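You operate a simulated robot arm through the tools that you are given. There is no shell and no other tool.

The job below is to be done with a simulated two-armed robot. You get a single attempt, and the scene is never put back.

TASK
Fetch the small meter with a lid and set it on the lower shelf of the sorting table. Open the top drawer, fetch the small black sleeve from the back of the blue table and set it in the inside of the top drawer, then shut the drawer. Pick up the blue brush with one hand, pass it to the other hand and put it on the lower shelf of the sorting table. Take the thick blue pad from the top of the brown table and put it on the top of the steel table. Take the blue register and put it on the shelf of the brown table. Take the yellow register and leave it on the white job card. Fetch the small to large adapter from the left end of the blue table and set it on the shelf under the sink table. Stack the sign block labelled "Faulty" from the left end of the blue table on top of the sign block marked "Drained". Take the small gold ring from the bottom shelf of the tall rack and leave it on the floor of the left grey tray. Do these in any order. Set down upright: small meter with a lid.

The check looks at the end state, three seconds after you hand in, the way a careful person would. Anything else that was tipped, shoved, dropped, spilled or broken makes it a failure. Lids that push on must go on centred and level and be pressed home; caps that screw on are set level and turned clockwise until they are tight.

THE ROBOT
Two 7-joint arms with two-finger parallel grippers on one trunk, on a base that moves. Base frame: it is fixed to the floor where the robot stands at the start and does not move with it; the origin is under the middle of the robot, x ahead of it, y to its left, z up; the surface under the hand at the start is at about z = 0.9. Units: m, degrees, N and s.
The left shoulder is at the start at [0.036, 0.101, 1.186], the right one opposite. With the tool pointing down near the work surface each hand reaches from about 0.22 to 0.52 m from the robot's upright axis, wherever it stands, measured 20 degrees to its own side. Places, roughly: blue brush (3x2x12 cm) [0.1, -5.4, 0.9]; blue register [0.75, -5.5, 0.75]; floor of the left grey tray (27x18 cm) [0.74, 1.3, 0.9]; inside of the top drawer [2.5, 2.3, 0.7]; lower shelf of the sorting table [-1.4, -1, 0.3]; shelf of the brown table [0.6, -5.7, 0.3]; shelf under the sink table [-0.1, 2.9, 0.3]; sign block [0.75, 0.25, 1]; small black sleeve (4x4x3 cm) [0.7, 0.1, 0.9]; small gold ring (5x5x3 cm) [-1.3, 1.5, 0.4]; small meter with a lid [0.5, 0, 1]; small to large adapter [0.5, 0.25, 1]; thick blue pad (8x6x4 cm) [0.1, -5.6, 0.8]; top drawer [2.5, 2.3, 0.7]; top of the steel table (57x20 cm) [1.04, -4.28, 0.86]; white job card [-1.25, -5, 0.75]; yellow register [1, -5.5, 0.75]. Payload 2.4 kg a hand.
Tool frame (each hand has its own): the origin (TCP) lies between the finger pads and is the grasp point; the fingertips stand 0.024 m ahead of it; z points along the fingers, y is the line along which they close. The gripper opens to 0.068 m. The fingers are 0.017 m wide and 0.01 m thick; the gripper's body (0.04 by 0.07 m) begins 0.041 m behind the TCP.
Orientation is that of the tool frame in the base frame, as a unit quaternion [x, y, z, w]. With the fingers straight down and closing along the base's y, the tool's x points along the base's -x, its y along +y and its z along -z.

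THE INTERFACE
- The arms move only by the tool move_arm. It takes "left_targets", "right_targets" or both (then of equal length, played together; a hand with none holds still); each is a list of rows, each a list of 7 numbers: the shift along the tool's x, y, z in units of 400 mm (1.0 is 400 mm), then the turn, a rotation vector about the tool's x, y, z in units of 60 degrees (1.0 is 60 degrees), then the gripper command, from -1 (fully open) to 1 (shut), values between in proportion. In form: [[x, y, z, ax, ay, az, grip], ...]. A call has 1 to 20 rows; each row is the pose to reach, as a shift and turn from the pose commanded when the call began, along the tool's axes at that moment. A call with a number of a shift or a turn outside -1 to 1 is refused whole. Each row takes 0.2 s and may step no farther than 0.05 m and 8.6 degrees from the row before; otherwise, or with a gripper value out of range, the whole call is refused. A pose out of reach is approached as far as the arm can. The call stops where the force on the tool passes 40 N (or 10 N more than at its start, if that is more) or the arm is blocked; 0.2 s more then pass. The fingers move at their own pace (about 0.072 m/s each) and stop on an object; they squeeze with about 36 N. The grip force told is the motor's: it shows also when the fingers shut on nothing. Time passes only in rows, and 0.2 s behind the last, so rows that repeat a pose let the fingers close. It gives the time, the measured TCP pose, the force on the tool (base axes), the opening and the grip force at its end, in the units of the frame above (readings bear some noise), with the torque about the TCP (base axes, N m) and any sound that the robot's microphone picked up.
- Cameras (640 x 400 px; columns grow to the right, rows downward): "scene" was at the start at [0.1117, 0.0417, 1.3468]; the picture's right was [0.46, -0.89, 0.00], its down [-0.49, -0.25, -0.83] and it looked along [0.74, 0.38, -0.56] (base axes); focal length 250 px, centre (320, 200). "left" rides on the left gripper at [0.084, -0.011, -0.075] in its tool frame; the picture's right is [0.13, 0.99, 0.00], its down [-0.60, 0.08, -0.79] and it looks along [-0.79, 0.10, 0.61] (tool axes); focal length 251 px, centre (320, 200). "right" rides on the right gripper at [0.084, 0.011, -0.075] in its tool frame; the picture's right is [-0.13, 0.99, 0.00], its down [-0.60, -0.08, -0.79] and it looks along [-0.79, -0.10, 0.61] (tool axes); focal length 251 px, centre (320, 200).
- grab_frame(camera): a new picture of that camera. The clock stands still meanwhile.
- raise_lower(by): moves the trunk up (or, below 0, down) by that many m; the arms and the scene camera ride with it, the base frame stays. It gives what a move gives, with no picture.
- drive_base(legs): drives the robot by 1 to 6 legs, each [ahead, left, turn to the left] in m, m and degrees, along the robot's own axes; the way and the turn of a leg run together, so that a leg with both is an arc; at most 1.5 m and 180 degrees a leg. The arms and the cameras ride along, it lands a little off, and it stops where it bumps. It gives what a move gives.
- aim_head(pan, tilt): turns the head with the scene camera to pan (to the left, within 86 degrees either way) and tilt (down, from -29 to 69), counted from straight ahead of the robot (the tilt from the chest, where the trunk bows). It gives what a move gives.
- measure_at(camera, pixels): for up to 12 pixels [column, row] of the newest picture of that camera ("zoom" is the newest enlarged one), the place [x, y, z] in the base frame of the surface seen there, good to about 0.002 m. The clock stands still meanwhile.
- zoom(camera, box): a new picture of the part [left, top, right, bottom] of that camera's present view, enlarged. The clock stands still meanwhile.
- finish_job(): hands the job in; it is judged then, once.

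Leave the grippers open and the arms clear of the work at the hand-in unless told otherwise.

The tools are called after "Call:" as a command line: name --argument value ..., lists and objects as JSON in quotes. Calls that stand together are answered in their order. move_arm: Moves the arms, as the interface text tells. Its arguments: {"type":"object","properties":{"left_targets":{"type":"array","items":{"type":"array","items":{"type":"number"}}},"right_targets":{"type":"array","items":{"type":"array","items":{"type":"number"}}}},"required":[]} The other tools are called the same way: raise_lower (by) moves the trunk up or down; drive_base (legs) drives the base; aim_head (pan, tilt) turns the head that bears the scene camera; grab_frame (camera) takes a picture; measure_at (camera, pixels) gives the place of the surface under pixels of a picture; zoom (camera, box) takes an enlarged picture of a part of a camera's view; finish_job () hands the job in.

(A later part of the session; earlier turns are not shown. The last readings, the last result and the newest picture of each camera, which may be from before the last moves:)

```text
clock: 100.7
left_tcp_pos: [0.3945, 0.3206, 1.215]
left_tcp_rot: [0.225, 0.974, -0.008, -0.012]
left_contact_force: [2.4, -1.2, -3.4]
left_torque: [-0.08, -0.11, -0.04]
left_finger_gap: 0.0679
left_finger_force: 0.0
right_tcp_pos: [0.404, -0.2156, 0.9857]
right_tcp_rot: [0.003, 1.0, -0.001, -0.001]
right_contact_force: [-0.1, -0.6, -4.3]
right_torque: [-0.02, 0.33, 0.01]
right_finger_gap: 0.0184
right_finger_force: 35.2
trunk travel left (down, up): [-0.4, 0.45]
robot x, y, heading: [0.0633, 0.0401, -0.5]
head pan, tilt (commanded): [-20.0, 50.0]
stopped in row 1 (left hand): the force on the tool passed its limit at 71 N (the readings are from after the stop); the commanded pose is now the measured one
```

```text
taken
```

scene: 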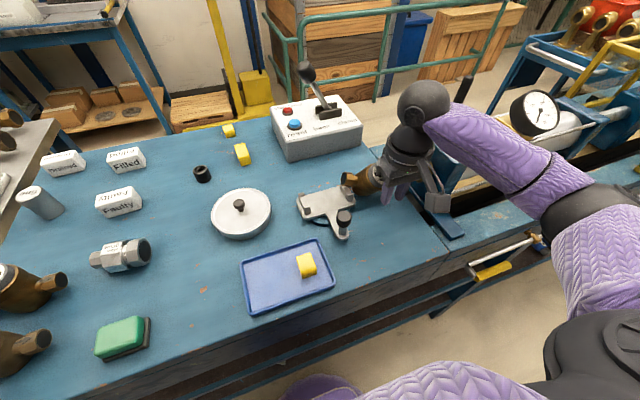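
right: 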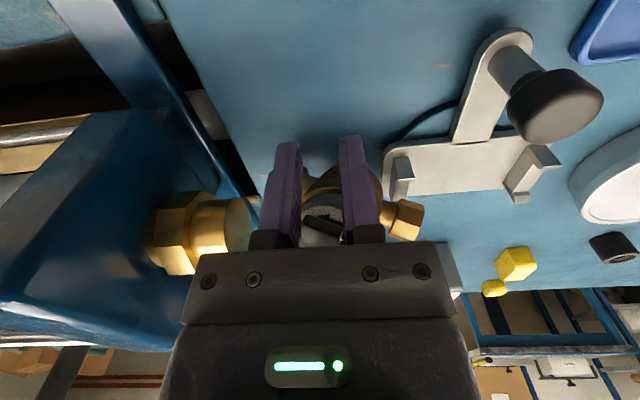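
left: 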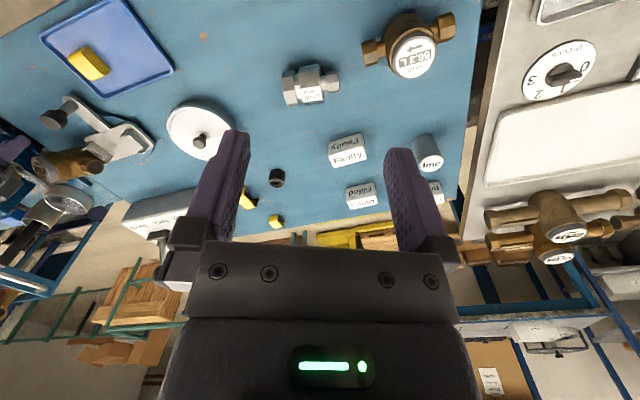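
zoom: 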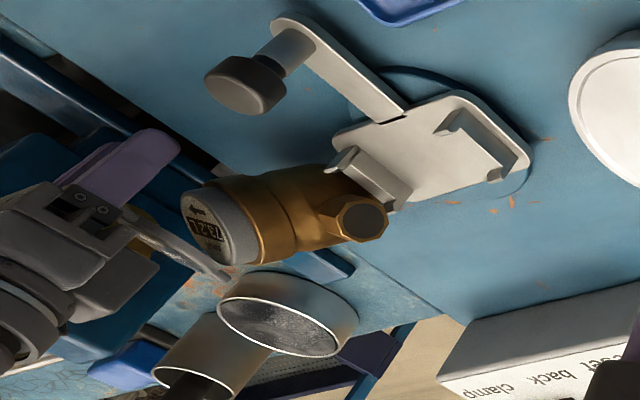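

From this side view: the lid is hinged on the far side, the fingers hold its front tab, and the meter hangs from the hinge like a pendulum. Plan: shift it 6 cm toward me (clear of the fixture), lower till the bottom edge touches, then draw the hand away (+x) to stand it up. First the shift.

Call:
move_arm --right_targets '[[0.04, 0.005, -0.015, 0, 0, 0, 1], [0.08, 0.005, -0.015, 0, 0, 0, 1], [0.12, 0.005, -0.015, 0, 0, 0, 1], [0.15, 0.005, -0.015, 0, 0, 0, 1], [0.15, 0.005, -0.015, 0, 0, 0, 1]]'

Call:
zoom --camera "scene" --box '[320, 140, 440, 230]'

Call:
zoom --camera "left" --box '[0, 90, 160, 230]'

```text
clock: 101.9
left_tcp_pos: [0.3932, 0.3201, 1.2158]
left_tcp_rot: [0.224, 0.975, -0.01, -0.013]
left_contact_force: [3.5, -4.1, -3.9]
left_torque: [0.2, -0.03, 0.27]
left_finger_gap: 0.0679
left_finger_force: 0.0
right_tcp_pos: [0.3441, -0.2116, 0.9919]
right_tcp_rot: [0.003, 1.0, -0.001, -0.001]
right_contact_force: [0.4, 0.1, -4.3]
right_torque: [-0.05, 0.31, 0.01]
right_finger_gap: 0.0181
right_finger_force: 36.1
trunk travel left (down, up): [-0.4, 0.45]
robot x, y, heading: [0.064, 0.0409, -0.8]
head pan, tilt (commanded): [-20.0, 50.0]
```

```text
4.44 times, centred on (380, 185) of scene
```

zoom: 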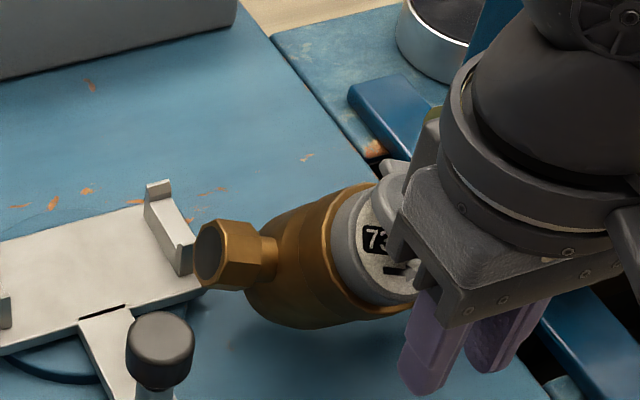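

```text
2.86 times, centred on (80, 160) of left
```

zoom: 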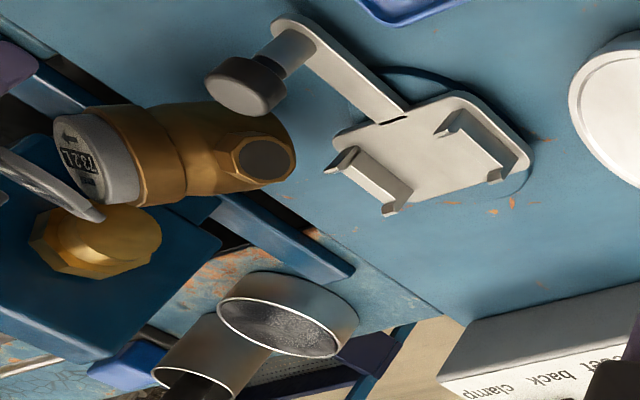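

Now lower in small steps until the table begins to carry the meter (TCP z≈0.982).

Call:
move_arm --right_targets '[[0, 0, 0.012, 0, 0, 0, 1], [0, 0, 0.02, 0, 0, 0, 1], [0, 0, 0.025, 0, 0, 0, 1]]'

```text
clock: 102.7
left_tcp_pos: [0.3934, 0.3207, 1.2153]
left_tcp_rot: [0.225, 0.974, -0.009, -0.013]
left_contact_force: [3.5, -2.9, -3.9]
left_torque: [0.22, 0.04, 0.23]
left_finger_gap: 0.0679
left_finger_force: 0.0
right_tcp_pos: [0.3446, -0.2135, 0.9822]
right_tcp_rot: [0.003, 1.0, -0.002, -0.001]
right_contact_force: [0.0, 0.6, -3.9]
right_torque: [-0.02, 0.32, -0.01]
right_finger_gap: 0.0183
right_finger_force: 36.3
trunk travel left (down, up): [-0.4, 0.45]
robot x, y, heading: [0.0667, 0.0388, -0.4]
head pan, tilt (commanded): [-20.0, 50.0]
```

Call:
move_arm --right_targets '[[0, 0, 0.004, 0, 0, 0, 1], [0, 0, 0.008, 0, 0, 0, 1], [0, 0, 0.008, 0, 0, 0, 1]]'

```text
clock: 103.5
left_tcp_pos: [0.3929, 0.3211, 1.2153]
left_tcp_rot: [0.225, 0.974, -0.008, -0.013]
left_contact_force: [3.6, -3.4, -4.7]
left_torque: [0.17, -0.01, 0.23]
left_finger_gap: 0.0679
left_finger_force: 0.0
right_tcp_pos: [0.3439, -0.2132, 0.9807]
right_tcp_rot: [0.004, 1.0, -0.001, 0.0]
right_contact_force: [-0.2, -0.5, 2.2]
right_torque: [-0.04, -0.13, -0.06]
right_finger_gap: 0.018
right_finger_force: 36.3
trunk travel left (down, up): [-0.4, 0.45]
robot x, y, heading: [0.0633, 0.0406, -0.5]
head pan, tilt (commanded): [-20.0, 50.0]
```

Contact made (+2 N). Now draw the hand away: +x with a little +y, keeping height, in 5–6 mm steps.

Call:
move_arm --right_targets '[[-0.015, 0.004, 0, 0, 0, 0, 1], [-0.03, 0.008, 0, 0, 0, 0, 1], [-0.045, 0.012, 0, 0, 0, 0, 1], [-0.06, 0.016, 0.002, 0, 0, 0, 1], [-0.06, 0.016, 0.002, 0, 0, 0, 1]]'

Call:
zoom --camera "scene" --box '[320, 140, 440, 230]'

Call:
zoom --camera "left" --box '[0, 90, 160, 230]'

```text
clock: 104.7
left_tcp_pos: [0.3926, 0.3209, 1.2148]
left_tcp_rot: [0.224, 0.974, -0.009, -0.013]
left_contact_force: [4.4, -4.0, -3.7]
left_torque: [0.22, 0.06, 0.25]
left_finger_gap: 0.068
left_finger_force: 0.0
right_tcp_pos: [0.3687, -0.2052, 0.9783]
right_tcp_rot: [0.004, 1.0, 0.0, 0.0]
right_contact_force: [2.7, -0.6, 10.5]
right_torque: [-0.04, -0.67, -0.09]
right_finger_gap: 0.0181
right_finger_force: 36.2
trunk travel left (down, up): [-0.4, 0.45]
robot x, y, heading: [0.0623, 0.0429, -0.4]
head pan, tilt (commanded): [-20.0, 50.0]
```

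```text
4.44 times, centred on (380, 185) of scene
```

zoom: 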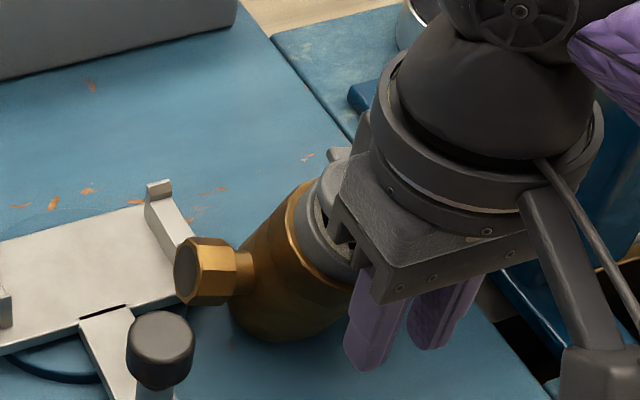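

```text
2.86 times, centred on (80, 160) of left
```

zoom: 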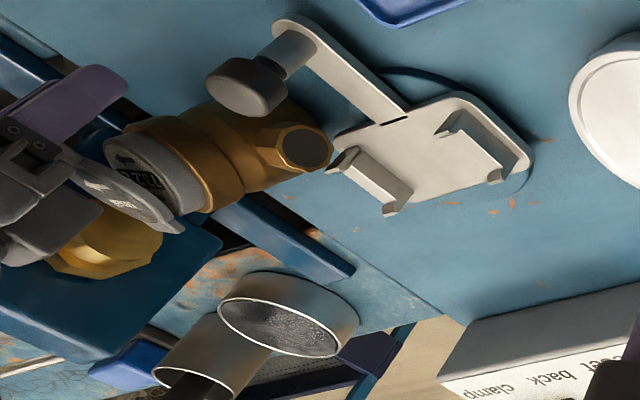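

The meter is coming upright (lid closing onto the dial). The hex is near the fixture's saddle; measure that clearance.

Call:
zoom --camera "scene" --box '[320, 140, 440, 230]'

Call:
measure_at --camera "zoom" --pixels '[[180, 270], [205, 245], [205, 300], [235, 330], [290, 335], [180, 245], [195, 290], [315, 215], [270, 220], [325, 200], [340, 160], [310, 290]]'

```text
4.44 times, centred on (380, 185) of scene
```

zoom: 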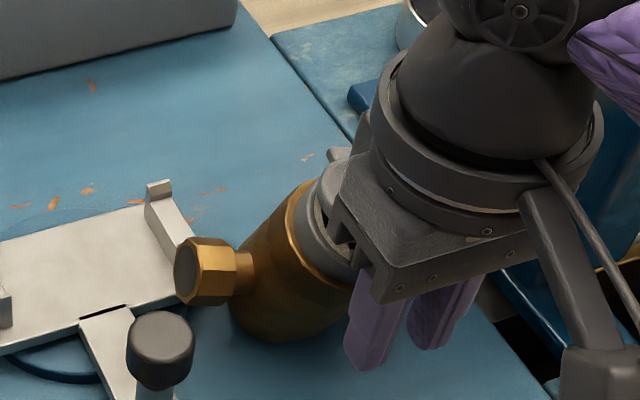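

```text
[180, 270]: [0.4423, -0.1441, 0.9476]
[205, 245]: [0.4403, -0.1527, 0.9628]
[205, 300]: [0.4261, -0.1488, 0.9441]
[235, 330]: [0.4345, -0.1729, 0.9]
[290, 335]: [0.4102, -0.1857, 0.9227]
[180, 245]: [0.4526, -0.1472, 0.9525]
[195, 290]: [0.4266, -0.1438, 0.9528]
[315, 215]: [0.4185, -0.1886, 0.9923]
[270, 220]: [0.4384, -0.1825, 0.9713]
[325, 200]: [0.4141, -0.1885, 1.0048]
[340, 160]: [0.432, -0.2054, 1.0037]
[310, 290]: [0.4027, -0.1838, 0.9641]
```

The hex would end up over the fixture plate if I continue here. Raise 1 cm, shift 4.5 cm toward me, and redo the touch-down there.

Call:
move_arm --right_targets '[[0, 0, -0.012, 0, 0, 0, 1], [0, 0, -0.03, 0, 0, 0, 1], [0.04, 0, -0.035, 0, 0, 0, 1], [0.08, 0, -0.035, 0, 0, 0, 1], [0.12, -0.01, -0.035, 0, 0, 0, 1], [0.16, -0.015, -0.035, 0, 0, 0, 1], [0.16, -0.015, -0.035, 0, 0, 0, 1]]'

Call:
zoom --camera "scene" --box '[320, 140, 440, 230]'

```text
clock: 106.3
left_tcp_pos: [0.3938, 0.3208, 1.2143]
left_tcp_rot: [0.225, 0.974, -0.009, -0.013]
left_contact_force: [4.3, -4.5, -3.8]
left_torque: [0.23, 0.0, 0.22]
left_finger_gap: 0.068
left_finger_force: 0.1
right_tcp_pos: [0.3037, -0.2131, 0.9914]
right_tcp_rot: [0.004, 1.0, -0.001, -0.001]
right_contact_force: [0.5, -0.2, -4.6]
right_torque: [-0.02, 0.33, -0.01]
right_finger_gap: 0.018
right_finger_force: 36.1
trunk travel left (down, up): [-0.4, 0.45]
robot x, y, heading: [0.0639, 0.0407, -0.5]
head pan, tilt (commanded): [-20.0, 50.0]
```

```text
4.44 times, centred on (380, 185) of scene
```

zoom: 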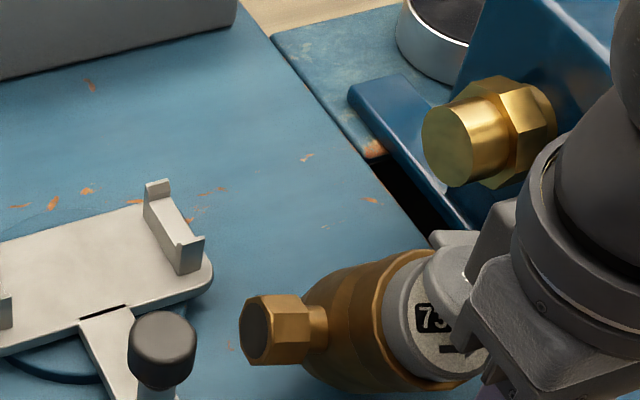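

Now well clear of the fixture. Lower to contact again (TCP z≈0.981).

Call:
move_arm --right_targets '[[0, 0, 0.012, 0, 0, 0, 1], [0, 0, 0.022, 0, 0, 0, 1], [0, 0, 0.028, 0, 0, 0, 1], [0, 0, 0.028, 0, 0, 0, 1]]'

```text
clock: 107.3
left_tcp_pos: [0.3932, 0.3205, 1.2153]
left_tcp_rot: [0.225, 0.974, -0.009, -0.012]
left_contact_force: [4.2, -4.4, -3.2]
left_torque: [0.21, -0.01, 0.25]
left_finger_gap: 0.068
left_finger_force: 0.2
right_tcp_pos: [0.3043, -0.2118, 0.9815]
right_tcp_rot: [0.003, 1.0, -0.002, -0.001]
right_contact_force: [0.0, 0.5, -4.4]
right_torque: [-0.02, 0.32, 0.0]
right_finger_gap: 0.018
right_finger_force: 35.4
trunk travel left (down, up): [-0.4, 0.45]
robot x, y, heading: [0.065, 0.0455, -0.7]
head pan, tilt (commanded): [-20.0, 50.0]
```

Not yet touching; 2 mm more down, then draw +x in small steps.

Call:
move_arm --right_targets '[[0, 0, 0.004, 0, 0, 0, 1], [-0.015, 0.003, 0.004, 0, 0, 0, 1], [-0.03, 0.006, 0.004, 0, 0, 0, 1], [-0.045, 0.009, 0.004, 0, 0, 0, 1], [-0.06, 0.012, 0.004, 0, 0, 0, 1], [-0.06, 0.012, 0.004, 0, 0, 0, 1]]'

Call:
zoom --camera "scene" --box '[320, 140, 440, 230]'

Call:
zoom --camera "left" --box '[0, 90, 160, 230]'

```text
clock: 108.7
left_tcp_pos: [0.3929, 0.32, 1.2153]
left_tcp_rot: [0.225, 0.974, -0.008, -0.013]
left_contact_force: [3.5, -4.2, -3.3]
left_torque: [0.2, -0.02, 0.2]
left_finger_gap: 0.0682
left_finger_force: 0.1
right_tcp_pos: [0.3284, -0.2073, 0.9795]
right_tcp_rot: [0.003, 1.0, -0.002, -0.003]
right_contact_force: [-0.4, 0.6, -1.0]
right_torque: [0.03, 0.09, 0.02]
right_finger_gap: 0.0179
right_finger_force: 36.0
trunk travel left (down, up): [-0.4, 0.45]
robot x, y, heading: [0.0679, 0.0441, -0.4]
head pan, tilt (commanded): [-20.0, 50.0]
```

```text
4.44 times, centred on (380, 185) of scene
```

zoom: 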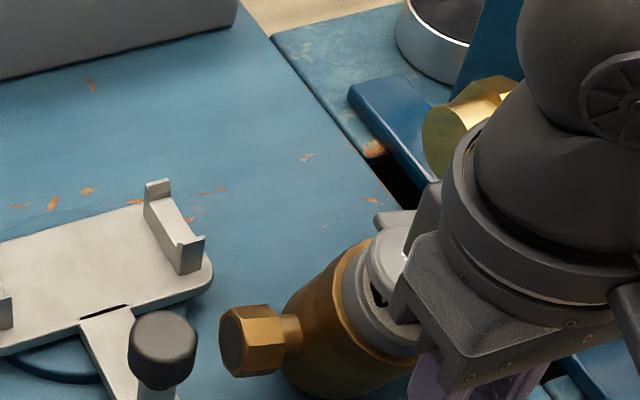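

```text
2.86 times, centred on (80, 160) of left
```

zoom: 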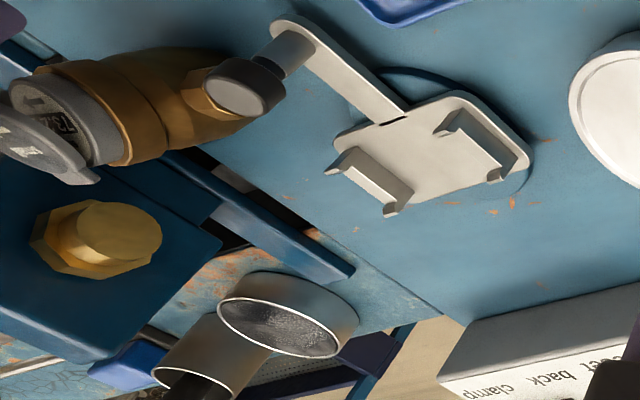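

It is coming upright, and the table bears most of the weight (-1 N). Continue another 1.6 cm in +x.

Call:
move_arm --right_targets '[[-0.012, 0.002, 0.002, 0, 0, 0, 1], [-0.024, 0.004, 0.004, 0, 0, 0, 1], [-0.036, 0.006, 0.006, 0, 0, 0, 1], [-0.036, 0.006, 0.006, 0, 0, 0, 1]]'

Call:
zoom --camera "scene" --box '[320, 140, 440, 230]'

Call:
zoom --camera "left" --box '[0, 90, 160, 230]'

```text
clock: 109.7
left_tcp_pos: [0.3934, 0.3205, 1.2153]
left_tcp_rot: [0.226, 0.974, -0.009, -0.012]
left_contact_force: [5.3, -4.4, -3.3]
left_torque: [0.18, 0.02, 0.24]
left_finger_gap: 0.0679
left_finger_force: 0.1
right_tcp_pos: [0.3432, -0.2055, 0.9781]
right_tcp_rot: [0.004, 1.0, -0.001, -0.001]
right_contact_force: [0.5, 0.0, -4.0]
right_torque: [0.05, 0.22, 0.01]
right_finger_gap: 0.0176
right_finger_force: 36.1
trunk travel left (down, up): [-0.4, 0.45]
robot x, y, heading: [0.0663, 0.0445, -0.3]
head pan, tilt (commanded): [-20.0, 50.0]
```

```text
4.44 times, centred on (380, 185) of scene
```

zoom: 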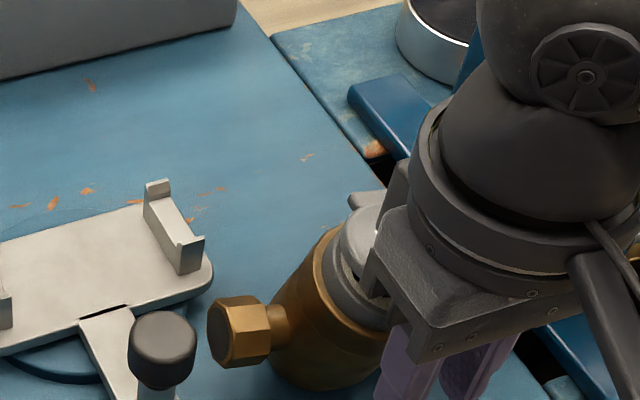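

```text
2.86 times, centred on (80, 160) of left
```

zoom: 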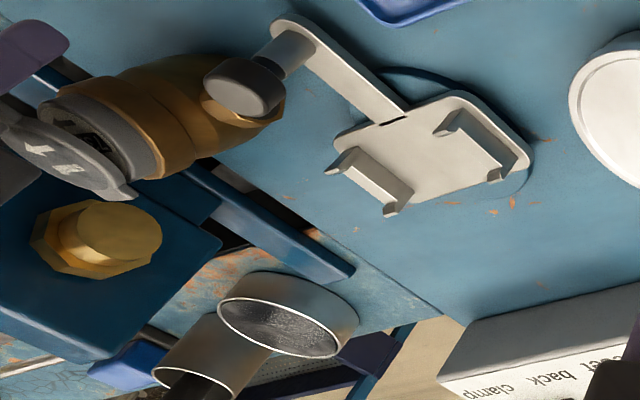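

Nearly there. Check the clearance between the hex end and the fixture knob.

Call:
zoom --camera "scene" --box '[320, 160, 440, 250]'

Call:
measure_at --camera "zoom" --pixels '[[215, 245], [230, 215], [215, 270], [190, 260], [160, 225], [175, 290], [280, 290], [320, 290], [320, 160], [345, 150], [300, 180], [365, 110]]'

```text
4.44 times, centred on (380, 205) of scene
```

zoom: 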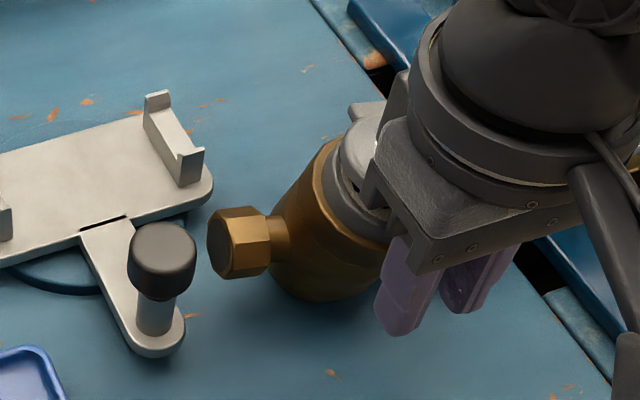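

```text
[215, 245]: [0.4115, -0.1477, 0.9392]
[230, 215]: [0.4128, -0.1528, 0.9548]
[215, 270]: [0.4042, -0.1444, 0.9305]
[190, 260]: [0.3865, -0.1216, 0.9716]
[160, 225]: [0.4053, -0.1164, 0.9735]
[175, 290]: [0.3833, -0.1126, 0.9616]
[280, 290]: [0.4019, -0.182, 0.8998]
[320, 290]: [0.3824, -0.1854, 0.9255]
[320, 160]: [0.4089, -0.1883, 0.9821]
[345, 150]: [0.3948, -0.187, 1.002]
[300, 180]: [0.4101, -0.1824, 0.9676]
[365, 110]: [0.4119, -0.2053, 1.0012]
```

Clearance is ~1.8 cm; fine. Another 1.2 cm in +x and 1 mm down.

Call:
move_arm --right_targets '[[-0.01, 0.0, 0.004, 0, 0, 0, 1], [-0.02, 0.0, 0.008, 0, 0, 0, 1], [-0.03, 0.0, 0.012, 0, 0, 0, 1], [-0.03, 0.0, 0.012, 0, 0, 0, 1]]'

Call:
zoom --camera "scene" --box '[320, 160, 440, 250]'

Call:
zoom --camera "left" --box '[0, 90, 160, 230]'

```text
clock: 110.7
left_tcp_pos: [0.3924, 0.3204, 1.2157]
left_tcp_rot: [0.225, 0.974, -0.008, -0.013]
left_contact_force: [3.3, -4.6, -3.4]
left_torque: [0.18, 0.02, 0.17]
left_finger_gap: 0.0679
left_finger_force: 0.0
right_tcp_pos: [0.3557, -0.2043, 0.9733]
right_tcp_rot: [0.004, 1.0, -0.001, 0.0]
right_contact_force: [2.6, 0.7, 3.8]
right_torque: [0.02, -0.29, 0.02]
right_finger_gap: 0.0176
right_finger_force: 35.2
trunk travel left (down, up): [-0.4, 0.45]
robot x, y, heading: [0.0677, 0.0413, -0.5]
head pan, tilt (commanded): [-20.0, 50.0]
```

```text
4.44 times, centred on (380, 205) of scene
```

zoom: 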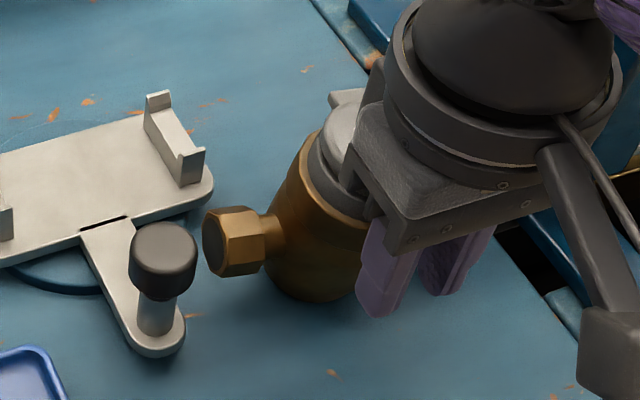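

```text
2.86 times, centred on (80, 160) of left
```

zoom: 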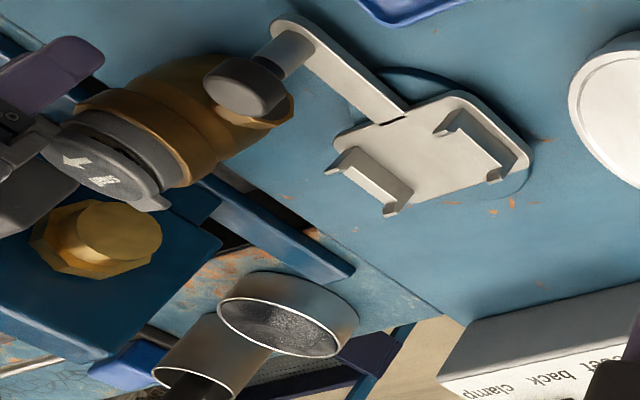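

The lid is nearly shut on the dial now. Measure the lid-top plane to find the remaining tilt.

Call:
measure_at --camera "zoom" --pixels '[[60, 160], [90, 175], [100, 165], [130, 185], [150, 195], [110, 190], [160, 170], [130, 130], [180, 150], [120, 100], [270, 110], [60, 145]]'

```text
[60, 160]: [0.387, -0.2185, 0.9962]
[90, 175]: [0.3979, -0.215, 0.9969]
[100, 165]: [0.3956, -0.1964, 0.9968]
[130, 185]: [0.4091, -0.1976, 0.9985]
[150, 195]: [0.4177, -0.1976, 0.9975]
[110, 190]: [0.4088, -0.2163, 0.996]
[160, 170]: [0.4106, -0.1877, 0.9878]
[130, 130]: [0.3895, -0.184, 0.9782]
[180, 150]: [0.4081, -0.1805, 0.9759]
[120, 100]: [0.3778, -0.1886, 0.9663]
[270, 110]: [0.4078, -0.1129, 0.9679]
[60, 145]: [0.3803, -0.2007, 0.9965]
```

The lid is level (z≈0.9965 all over) and the body leans only ~15°. Go +x 8 mm and 4 mm down, then open slowly.

Call:
move_arm --right_targets '[[-0.01, 0.0, 0.004, 0, 0, 0, 1], [-0.02, 0.0, 0.009, 0, 0, 0, 1], [-0.022, 0.0, 0.012, 0, 0, 0, 1], [-0.022, 0.0, 0.012, 0, 0, 0, 1]]'

Call:
zoom --camera "left" --box '[0, 90, 160, 230]'

Call:
measure_at --camera "zoom" --pixels '[[90, 175], [130, 185], [120, 100], [180, 150], [150, 120]]'

```text
clock: 111.7
left_tcp_pos: [0.3923, 0.3218, 1.2155]
left_tcp_rot: [0.225, 0.974, -0.009, -0.012]
left_contact_force: [4.3, -3.6, -3.0]
left_torque: [0.17, 0.05, 0.19]
left_finger_gap: 0.0679
left_finger_force: 0.1
right_tcp_pos: [0.3625, -0.2022, 0.968]
right_tcp_rot: [0.004, 1.0, -0.001, -0.001]
right_contact_force: [-0.7, 5.1, 12.7]
right_torque: [0.01, -0.48, 0.11]
right_finger_gap: 0.017
right_finger_force: 35.7
trunk travel left (down, up): [-0.4, 0.45]
robot x, y, heading: [0.0655, 0.047, -0.3]
head pan, tilt (commanded): [-20.0, 50.0]
```

```text
2.86 times, centred on (80, 160) of left
```

zoom: 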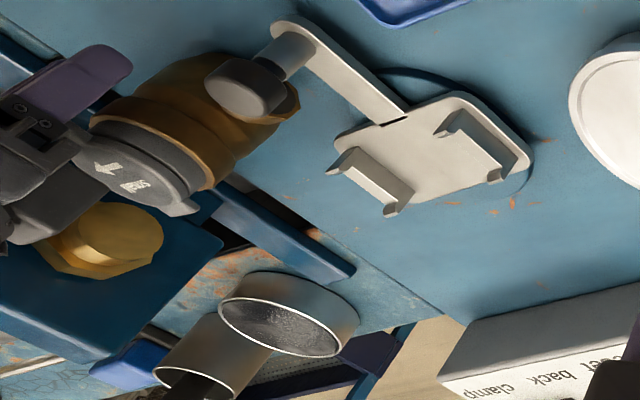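

```text
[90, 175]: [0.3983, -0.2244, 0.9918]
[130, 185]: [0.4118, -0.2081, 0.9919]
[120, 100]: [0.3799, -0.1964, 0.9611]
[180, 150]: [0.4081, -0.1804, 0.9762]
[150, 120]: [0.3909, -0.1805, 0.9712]
```

Lid top at z≈0.992 — essentially shut and the meter nearly upright (expected 0.990). Open the gripper gradually.

Call:
move_arm --right_targets '[[0, 0, 0, 0, 0, 0, 0.5], [0, 0, 0, 0, 0, 0, 0.2], [0, 0, 0, 0, 0, 0, 0], [0, 0, 0, 0, 0, 0, 0]]'

Call:
zoom --camera "left" --box '[0, 90, 160, 230]'

Call:
zoom --camera "scene" --box '[320, 160, 440, 250]'

```text
clock: 112.7
left_tcp_pos: [0.3928, 0.32, 1.2156]
left_tcp_rot: [0.225, 0.974, -0.009, -0.013]
left_contact_force: [3.8, -5.3, -2.8]
left_torque: [0.19, 0.02, 0.24]
left_finger_gap: 0.0683
left_finger_force: 0.0
right_tcp_pos: [0.3644, -0.2041, 0.967]
right_tcp_rot: [0.004, 1.0, -0.001, -0.001]
right_contact_force: [-0.4, -0.1, 0.3]
right_torque: [-0.03, -0.01, 0.03]
right_finger_gap: 0.034
right_finger_force: 0.1
trunk travel left (down, up): [-0.4, 0.45]
robot x, y, heading: [0.0608, 0.0403, -0.2]
head pan, tilt (commanded): [-20.0, 50.0]
```

```text
2.86 times, centred on (80, 160) of left
```

zoom: 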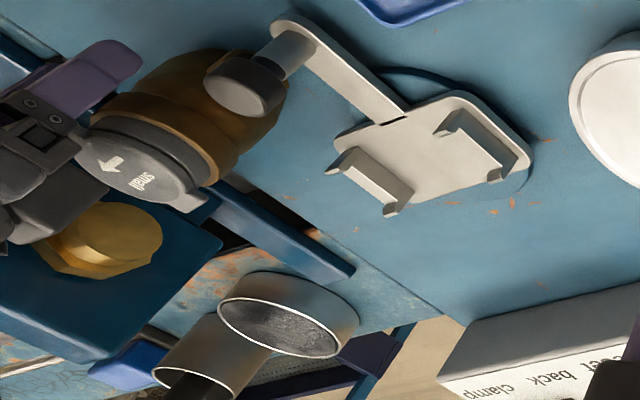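

```text
4.44 times, centred on (380, 205) of scene
```

zoom: 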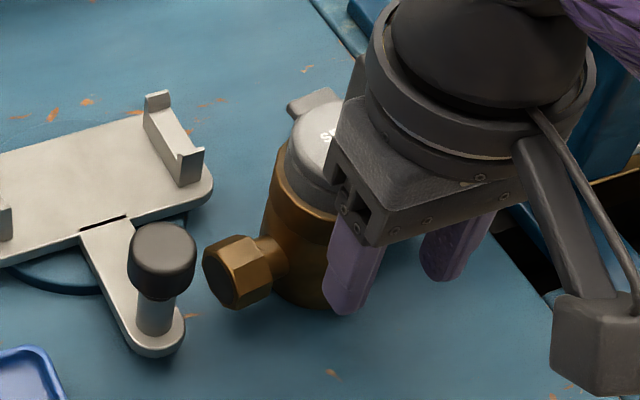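

The meter rocked upright with its lid shut. Lift the hand straight up away from it.

Call:
move_arm --right_targets '[[0, 0, -0.05, 0, 0, 0, -0.2], [0, 0, -0.15, 0, 0, 0, -0.2], [0, 0, -0.25, 0, 0, 0, -0.5], [0.05, -0.02, -0.35, 0, 0, 0, -1], [0.05, -0.02, -0.4, 0, 0, 0, -1]]'

Call:
grab_frame --camera "scene"

Call:
zoom --camera "left" --box '[0, 90, 160, 230]'

```text
clock: 113.9
left_tcp_pos: [0.3918, 0.3208, 1.216]
left_tcp_rot: [0.226, 0.974, -0.009, -0.013]
left_contact_force: [5.2, -4.8, -3.6]
left_torque: [0.21, 0.03, 0.21]
left_finger_gap: 0.0681
left_finger_force: 0.0
right_tcp_pos: [0.3412, -0.214, 1.1275]
right_tcp_rot: [0.003, 1.0, 0.0, -0.002]
right_contact_force: [0.8, -0.5, -0.5]
right_torque: [0.03, 0.01, 0.01]
right_finger_gap: 0.0677
right_finger_force: 0.0
trunk travel left (down, up): [-0.4, 0.45]
robot x, y, heading: [0.063, 0.0441, -0.2]
head pan, tilt (commanded): [-20.0, 50.0]
```

```text
taken
```

scene: 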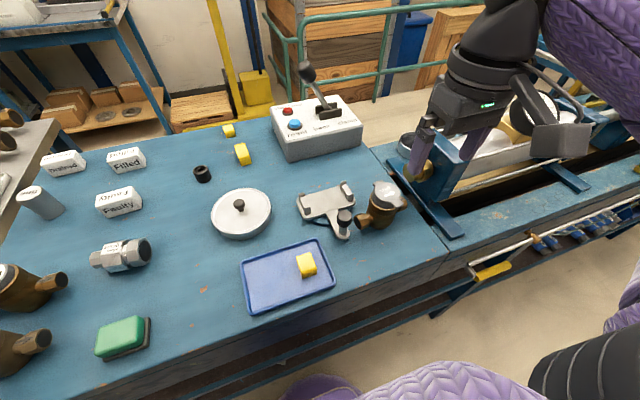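

```text
2.86 times, centred on (80, 160) of left
```

zoom: 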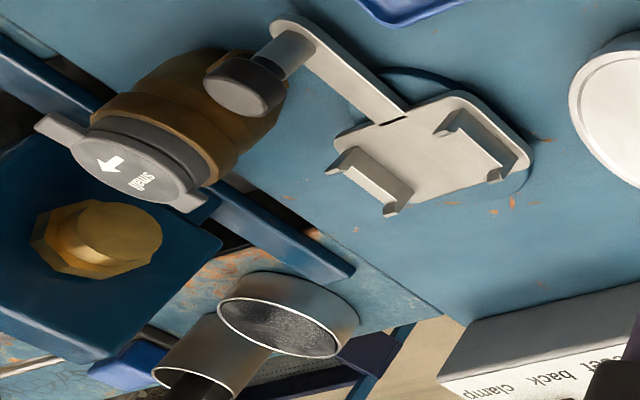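

The meter stands upright again. Zoom and measure it: lid, hexes, collar, orientation.

Call:
zoom --camera "scene" --box '[330, 165, 440, 245]'

Call:
measure_at --camera "zoom" --pixels '[[325, 140], [275, 115], [360, 180], [255, 105], [420, 200], [190, 280], [215, 255], [200, 315], [270, 215], [290, 290], [420, 290], [330, 230]]'

```text
5.00 times, centred on (385, 205) of scene
```

zoom: 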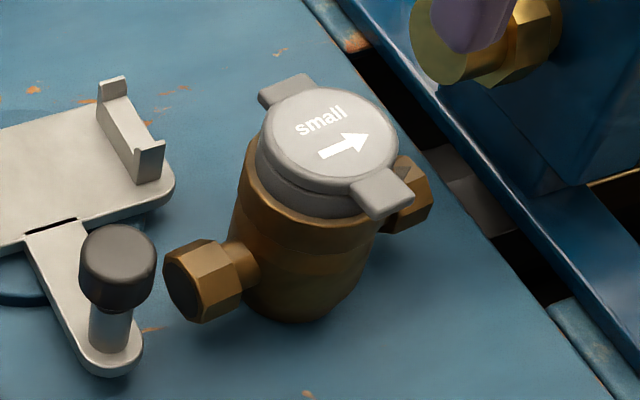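

```text
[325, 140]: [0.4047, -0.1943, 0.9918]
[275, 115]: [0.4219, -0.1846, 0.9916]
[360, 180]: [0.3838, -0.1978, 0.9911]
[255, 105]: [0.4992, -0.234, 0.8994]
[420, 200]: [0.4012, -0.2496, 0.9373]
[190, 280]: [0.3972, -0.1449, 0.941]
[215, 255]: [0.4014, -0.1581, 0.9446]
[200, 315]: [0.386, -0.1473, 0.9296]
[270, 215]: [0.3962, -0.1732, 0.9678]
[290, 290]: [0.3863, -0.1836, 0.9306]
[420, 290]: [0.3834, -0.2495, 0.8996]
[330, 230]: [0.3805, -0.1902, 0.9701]
```

Meter centre ≈(0.400,-0.197), stubs along y, lid top 0.992. Now re-grasp with a 45° tilt. First back off 10 cm to give the wrist room from my chest, then tilt the right hand -45° about its y axis.

Call:
drive_base --legs '[[-0.1, 0, 0.3]]'

Call:
move_arm --right_targets '[[0, 0, 0, 0, -0.125, 0, -1], [0, 0, 0, 0, -0.25, 0, -1], [0, 0, 0, 0, -0.375, 0, -1], [0, 0, 0, 0, -0.5, 0, -1], [0, 0, 0, 0, -0.625, 0, -1], [0, 0, 0, 0, -0.75, 0, -1], [0, 0, 0, 0, -0.75, 0, -1]]'

Call:
grab_frame --camera "scene"

Call:
grab_frame --camera "right"

```text
clock: 115.0
left_tcp_pos: [0.2919, 0.3217, 1.2151]
left_tcp_rot: [0.222, 0.975, -0.008, -0.012]
left_contact_force: [3.8, -4.1, -3.7]
left_torque: [0.17, -0.08, 0.22]
left_finger_gap: 0.0683
left_finger_force: 0.0
right_tcp_pos: [0.2444, -0.2106, 1.1267]
right_tcp_rot: [0.001, 1.0, 0.0, 0.0]
right_contact_force: [-0.9, -0.8, 0.1]
right_torque: [-0.04, 0.0, 0.03]
right_finger_gap: 0.068
right_finger_force: 0.0
trunk travel left (down, up): [-0.4, 0.45]
robot x, y, heading: [-0.0386, 0.0411, -0.1]
head pan, tilt (commanded): [-20.0, 50.0]
```

```text
clock: 116.7
left_tcp_pos: [0.2928, 0.323, 1.2154]
left_tcp_rot: [0.222, 0.975, -0.008, -0.012]
left_contact_force: [3.1, -3.6, -3.7]
left_torque: [0.2, -0.04, 0.21]
left_finger_gap: 0.0681
left_finger_force: 0.0
right_tcp_pos: [0.2642, -0.2274, 1.137]
right_tcp_rot: [0.0, 0.924, -0.002, 0.383]
right_contact_force: [0.5, 0.3, 0.1]
right_torque: [0.01, -0.02, 0.0]
right_finger_gap: 0.0679
right_finger_force: 0.1
right hand out of reach, approached as far as the arm can: row 5, 6, 7
trunk travel left (down, up): [-0.4, 0.45]
robot x, y, heading: [-0.0359, 0.0401, -0.2]
head pan, tilt (commanded): [-20.0, 50.0]
```

```text
taken
```

scene: 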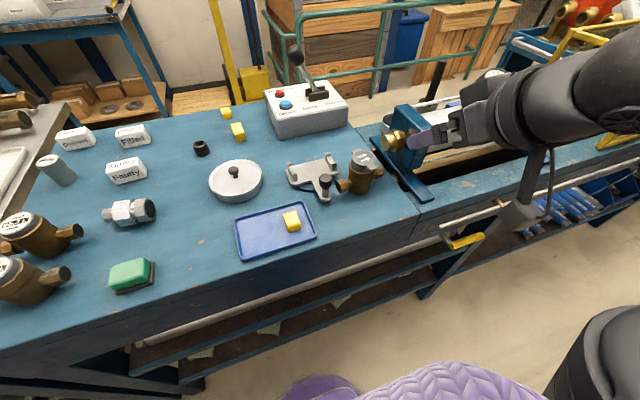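

```text
taken
```

right: 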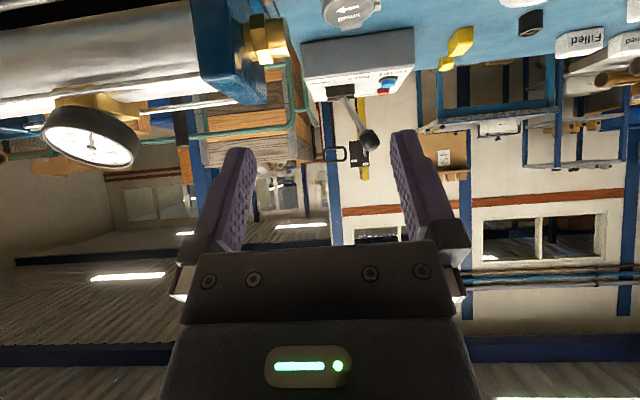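

Tilt achieved (45°). Hand at (0.264,-0.227,1.137). Next, move to a pre-grasp point in line with the meter: (0.326,-0.197,1.038).

Call:
move_arm --right_targets '[[0.016, 0.02, 0.07, 0, 0, 0, -1], [0.033, 0.038, 0.142, 0, 0, 0, -1], [0.05, 0.057, 0.213, 0, 0, 0, -1], [0.0655, 0.075, 0.2845, 0, 0, 0, -1], [0.0655, 0.075, 0.2845, 0, 0, 0, -1]]'

Call:
grab_frame --camera "right"

```text
clock: 117.8
left_tcp_pos: [0.2936, 0.3224, 1.2157]
left_tcp_rot: [0.222, 0.975, -0.009, -0.013]
left_contact_force: [3.4, -3.9, -3.7]
left_torque: [0.21, 0.02, 0.19]
left_finger_gap: 0.0681
left_finger_force: 0.0
right_tcp_pos: [0.3268, -0.197, 1.0377]
right_tcp_rot: [0.001, 0.924, -0.002, 0.382]
right_contact_force: [-0.4, 0.2, -0.1]
right_torque: [0.01, 0.0, 0.0]
right_finger_gap: 0.0679
right_finger_force: 0.1
trunk travel left (down, up): [-0.4, 0.45]
robot x, y, heading: [-0.0355, 0.0414, -0.4]
head pan, tilt (commanded): [-20.0, 50.0]
```

```text
taken
```

right: 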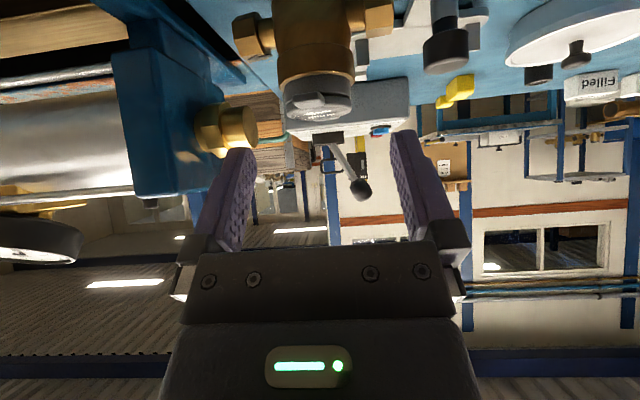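

At the pre-grasp point. Measure collar edges in this view to confirm lateral centring.

Call:
measure_at --camera "right" --pixels '[[282, 75], [350, 75], [316, 75], [290, 50], [350, 45], [318, 102], [320, 60], [250, 35], [375, 20]]'

Call:
zoom --camera "right" --box '[220, 0, 420, 130]'

```text
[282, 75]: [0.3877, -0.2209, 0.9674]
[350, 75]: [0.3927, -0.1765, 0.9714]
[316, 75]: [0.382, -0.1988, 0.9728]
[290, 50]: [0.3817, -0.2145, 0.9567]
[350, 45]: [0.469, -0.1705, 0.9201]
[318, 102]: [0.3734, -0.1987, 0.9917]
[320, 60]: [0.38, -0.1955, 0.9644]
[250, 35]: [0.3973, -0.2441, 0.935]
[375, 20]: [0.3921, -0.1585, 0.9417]
```

```text
3.08 times, centred on (320, 65) of right
```

zoom: 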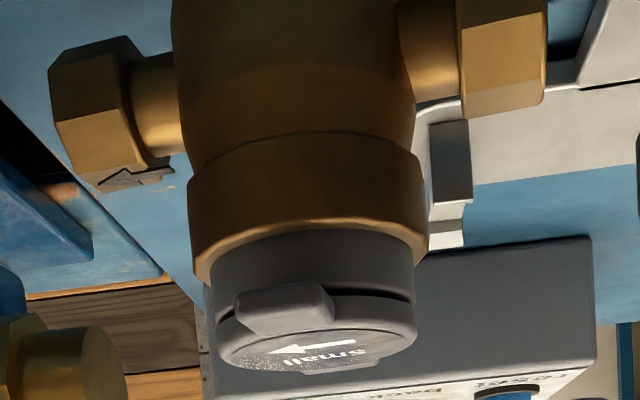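

Centre is about (0.406,-0.198). Advance along the fingers 10 cm to TCP (0.401,-0.198,0.970), leaving ~5 mm between the palm and the lid tab.

Call:
move_arm --right_targets '[[-0.003, -0.001, 0.07, 0, 0, 0, -1], [-0.006, -0.002, 0.14, 0, 0, 0, -1], [-0.009, -0.0025, 0.2, 0, 0, 0, -1], [-0.0115, -0.0025, 0.2508, 0, 0, 0, -1], [-0.0115, -0.0025, 0.2508, 0, 0, 0, -1]]'

Call:
zoom --camera "scene" --box '[290, 100, 450, 230]'

Call:
grab_frame --camera "right"

```text
clock: 119.0
left_tcp_pos: [0.2926, 0.3221, 1.2159]
left_tcp_rot: [0.222, 0.975, -0.009, -0.012]
left_contact_force: [3.9, -4.1, -3.3]
left_torque: [0.18, 0.01, 0.18]
left_finger_gap: 0.068
left_finger_force: 0.1
right_tcp_pos: [0.4012, -0.1982, 0.9713]
right_tcp_rot: [0.0, 0.924, -0.001, 0.382]
right_contact_force: [-1.2, -0.4, -0.7]
right_torque: [-0.01, -0.02, -0.03]
right_finger_gap: 0.068
right_finger_force: 0.0
trunk travel left (down, up): [-0.4, 0.45]
robot x, y, heading: [-0.0335, 0.042, -0.0]
head pan, tilt (commanded): [-20.0, 50.0]
```

```text
3.08 times, centred on (370, 165) of scene
```

zoom: 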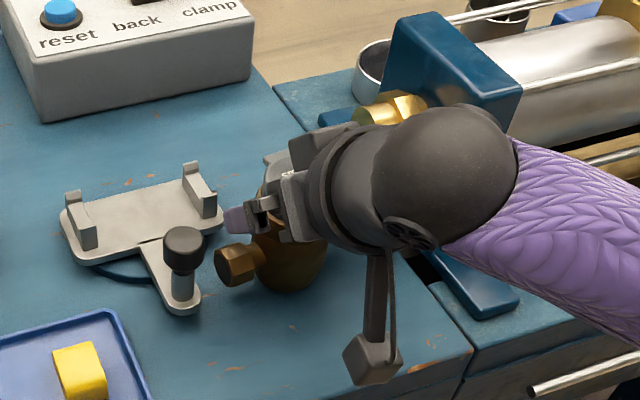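

```text
taken
```

right: 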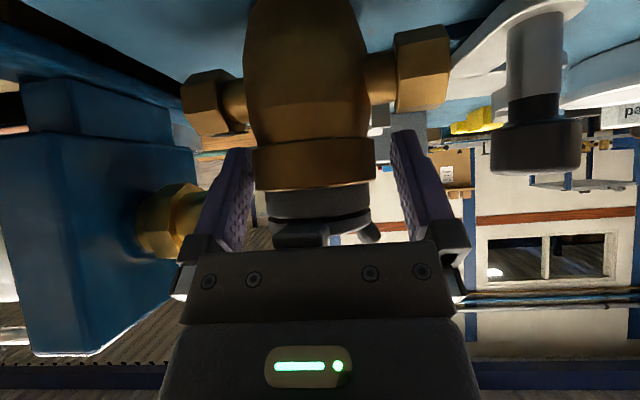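

The collar is between the fingers. Close the right gripper.

Call:
move_arm --right_targets '[[0, 0, 0, 0, 0, 0, 0.3], [0, 0, 0, 0, 0, 0, 1], [0, 0, 0, 0, 0, 0, 1], [0, 0, 0, 0, 0, 0, 1], [0, 0, 0, 0, 0, 0, 1]]'

Call:
zoom --camera "right" --box '[180, 0, 480, 260]'

```text
clock: 120.2
left_tcp_pos: [0.2928, 0.3219, 1.2168]
left_tcp_rot: [0.222, 0.975, -0.009, -0.014]
left_contact_force: [3.5, -4.0, -3.5]
left_torque: [0.18, -0.03, 0.23]
left_finger_gap: 0.068
left_finger_force: 0.0
right_tcp_pos: [0.4013, -0.1994, 0.9718]
right_tcp_rot: [0.002, 0.924, -0.002, 0.381]
right_contact_force: [1.3, -0.4, -0.4]
right_torque: [0.01, -0.08, -0.07]
right_finger_gap: 0.0551
right_finger_force: 35.9
trunk travel left (down, up): [-0.4, 0.45]
robot x, y, heading: [-0.0334, 0.0454, -0.3]
head pan, tilt (commanded): [-20.0, 50.0]
```

```text
1.54 times, centred on (330, 130) of right
```

zoom: 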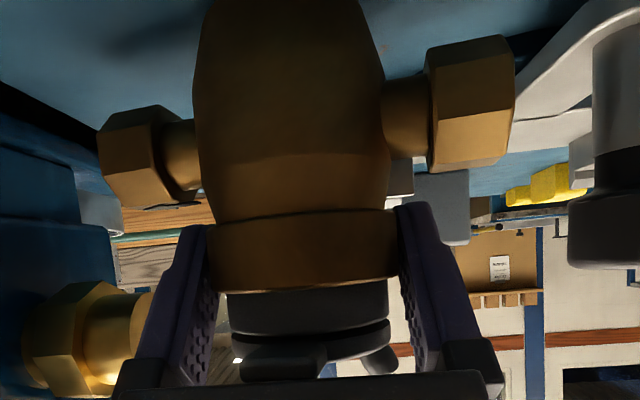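

Gripped at 0.055 m. Lift straight up slowly (4 mm per row).

Call:
move_arm --right_targets '[[-0.005, 0, -0.005, 0, 0, 0, 1], [-0.01, 0, -0.01, 0, 0, 0, 1], [-0.017, 0, -0.017, 0, 0, 0, 1], [-0.024, 0, -0.024, 0, 0, 0, 1], [-0.031, 0, -0.031, 0, 0, 0, 1], [-0.04, 0, -0.04, 0, 0, 0, 1], [-0.05, 0, -0.05, 0, 0, 0, 1], [-0.05, 0, -0.05, 0, 0, 0, 1]]'

Call:
zoom --camera "scene" --box '[290, 80, 450, 230]'

```text
clock: 122.0
left_tcp_pos: [0.2934, 0.3228, 1.2152]
left_tcp_rot: [0.222, 0.975, -0.009, -0.013]
left_contact_force: [3.8, -3.8, -3.1]
left_torque: [0.17, 0.03, 0.21]
left_finger_gap: 0.0679
left_finger_force: 0.1
right_tcp_pos: [0.4007, -0.1985, 0.9969]
right_tcp_rot: [0.0, 0.924, 0.0, 0.382]
right_contact_force: [-0.9, -0.6, -4.0]
right_torque: [0.04, 0.05, 0.04]
right_finger_gap: 0.0552
right_finger_force: 36.7
trunk travel left (down, up): [-0.4, 0.45]
robot x, y, heading: [-0.0314, 0.0433, -0.3]
head pan, tilt (commanded): [-20.0, 50.0]
```

```text
2.67 times, centred on (370, 155) of scene
```

zoom: 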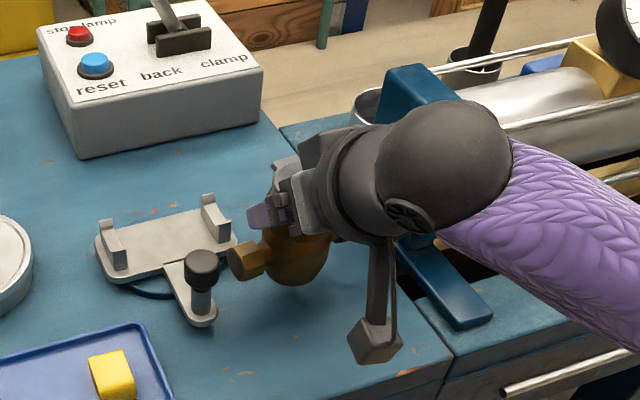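

Lift holds (−4 N). Raise it a further 8 cm, and at the same time turn the left hand back by 26° so that it's square again.

Call:
move_arm --right_targets '[[-0.02, 0, -0.02, 0, 0, 0, 1], [-0.04, 0, -0.04, 0, 0, 0, 1], [-0.06, 0, -0.06, 0, 0, 0, 1], [-0.085, 0, -0.085, 0, 0, 0, 1], [-0.11, 0, -0.11, 0, 0, 0, 1], [-0.14, 0, -0.14, 0, 0, 0, 1]]' --left_targets '[[0, 0, 0, 0, 0, -0.08, -1], [0, 0, 0, 0, 0, -0.16, -1], [0, 0, 0, 0, 0, -0.24, -1], [0, 0, 0, 0, 0, -0.32, -1], [0, 0, 0, 0, 0, -0.4, -1], [0, 0, 0, 0, 0, -0.43, -1]]'

Call:
aim_head --pan 10 --tilt 50

Call:
grab_frame --camera "scene"

```text
clock: 123.5
left_tcp_pos: [0.2924, 0.323, 1.2158]
left_tcp_rot: [-0.002, 1.0, -0.006, -0.015]
left_contact_force: [-1.0, -0.5, 0.1]
left_torque: [0.02, -0.01, 0.04]
left_finger_gap: 0.0678
left_finger_force: 0.1
right_tcp_pos: [0.4017, -0.1983, 1.0772]
right_tcp_rot: [0.001, 0.924, -0.001, 0.382]
right_contact_force: [0.7, -0.1, -4.3]
right_torque: [0.02, 0.02, 0.01]
right_finger_gap: 0.0552
right_finger_force: 35.3
trunk travel left (down, up): [-0.4, 0.45]
robot x, y, heading: [-0.0346, 0.0432, -0.1]
head pan, tilt (commanded): [-20.0, 50.0]
```

```text
clock: 124.4
left_tcp_pos: [0.2932, 0.3229, 1.2158]
left_tcp_rot: [-0.001, 1.0, -0.006, -0.015]
left_contact_force: [-0.5, 0.4, -0.2]
left_torque: [0.03, 0.0, 0.05]
left_finger_gap: 0.0681
left_finger_force: 0.1
right_tcp_pos: [0.4023, -0.1971, 1.0775]
right_tcp_rot: [0.001, 0.924, -0.001, 0.382]
right_contact_force: [0.1, -0.6, -4.5]
right_torque: [0.0, 0.01, 0.02]
right_finger_gap: 0.0549
right_finger_force: 36.0
trunk travel left (down, up): [-0.4, 0.45]
robot x, y, heading: [-0.0336, 0.0399, -0.2]
head pan, tilt (commanded): [10.0, 50.0]
```

```text
taken
```

scene: 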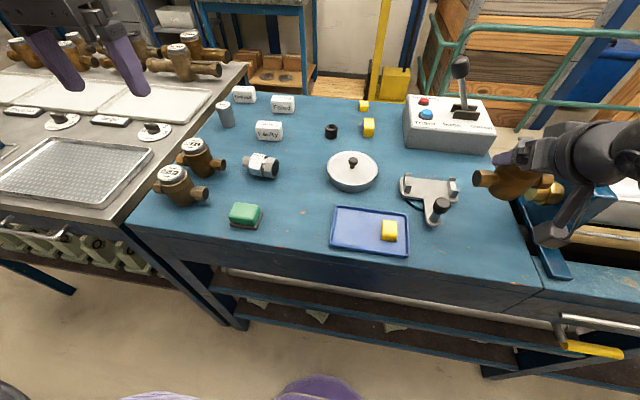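

The meter is secure. I'll deliver it now: back off to x≈-0.42, turn round to face -x, then strafe left to the sorting table.

Call:
drive_base --legs '[[-0.4, 0, 0], [0, 0, 180], [0, 1.24, 0]]'

Call:
aim_head --pan -15 --tilt 45

Call:
grab_frame --camera "scene"

```text
clock: 140.1
left_tcp_pos: [-0.8154, -1.4626, 1.2146]
left_tcp_rot: [1.0, -0.016, 0.015, -0.005]
left_contact_force: [0.1, 0.5, 0.0]
left_torque: [0.0, -0.01, 0.02]
left_finger_gap: 0.0678
left_finger_force: 0.0
right_tcp_pos: [-0.9049, -0.9391, 1.0769]
right_tcp_rot: [0.924, -0.016, -0.382, -0.008]
right_contact_force: [0.1, 0.2, -5.1]
right_torque: [-0.04, -0.02, 0.05]
right_finger_gap: 0.0549
right_finger_force: 36.0
trunk travel left (down, up): [-0.4, 0.45]
robot x, y, heading: [-0.4711, -1.1937, 178.0]
head pan, tilt (commanded): [10.0, 50.0]
```

```text
clock: 141.0
left_tcp_pos: [-0.8138, -1.4619, 1.2147]
left_tcp_rot: [1.0, -0.016, 0.014, -0.005]
left_contact_force: [0.1, -0.6, -0.4]
left_torque: [0.02, -0.02, 0.01]
left_finger_gap: 0.0682
left_finger_force: 0.1
right_tcp_pos: [-0.9061, -0.9386, 1.0782]
right_tcp_rot: [0.924, -0.014, -0.382, -0.006]
right_contact_force: [-0.2, 0.7, -4.9]
right_torque: [-0.03, -0.07, 0.0]
right_finger_gap: 0.0549
right_finger_force: 35.6
trunk travel left (down, up): [-0.4, 0.45]
robot x, y, heading: [-0.4771, -1.194, 177.9]
head pan, tilt (commanded): [-15.0, 45.0]
```

```text
taken
```

scene: 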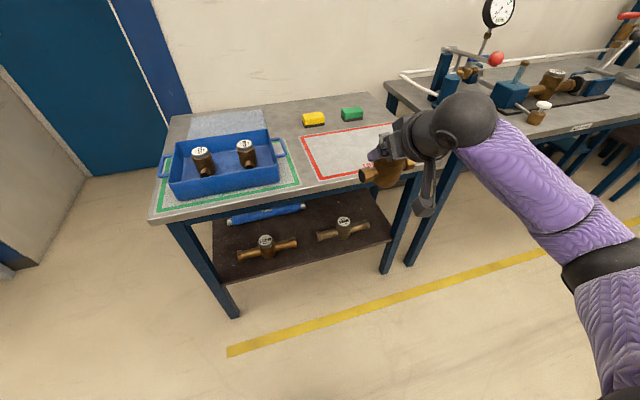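

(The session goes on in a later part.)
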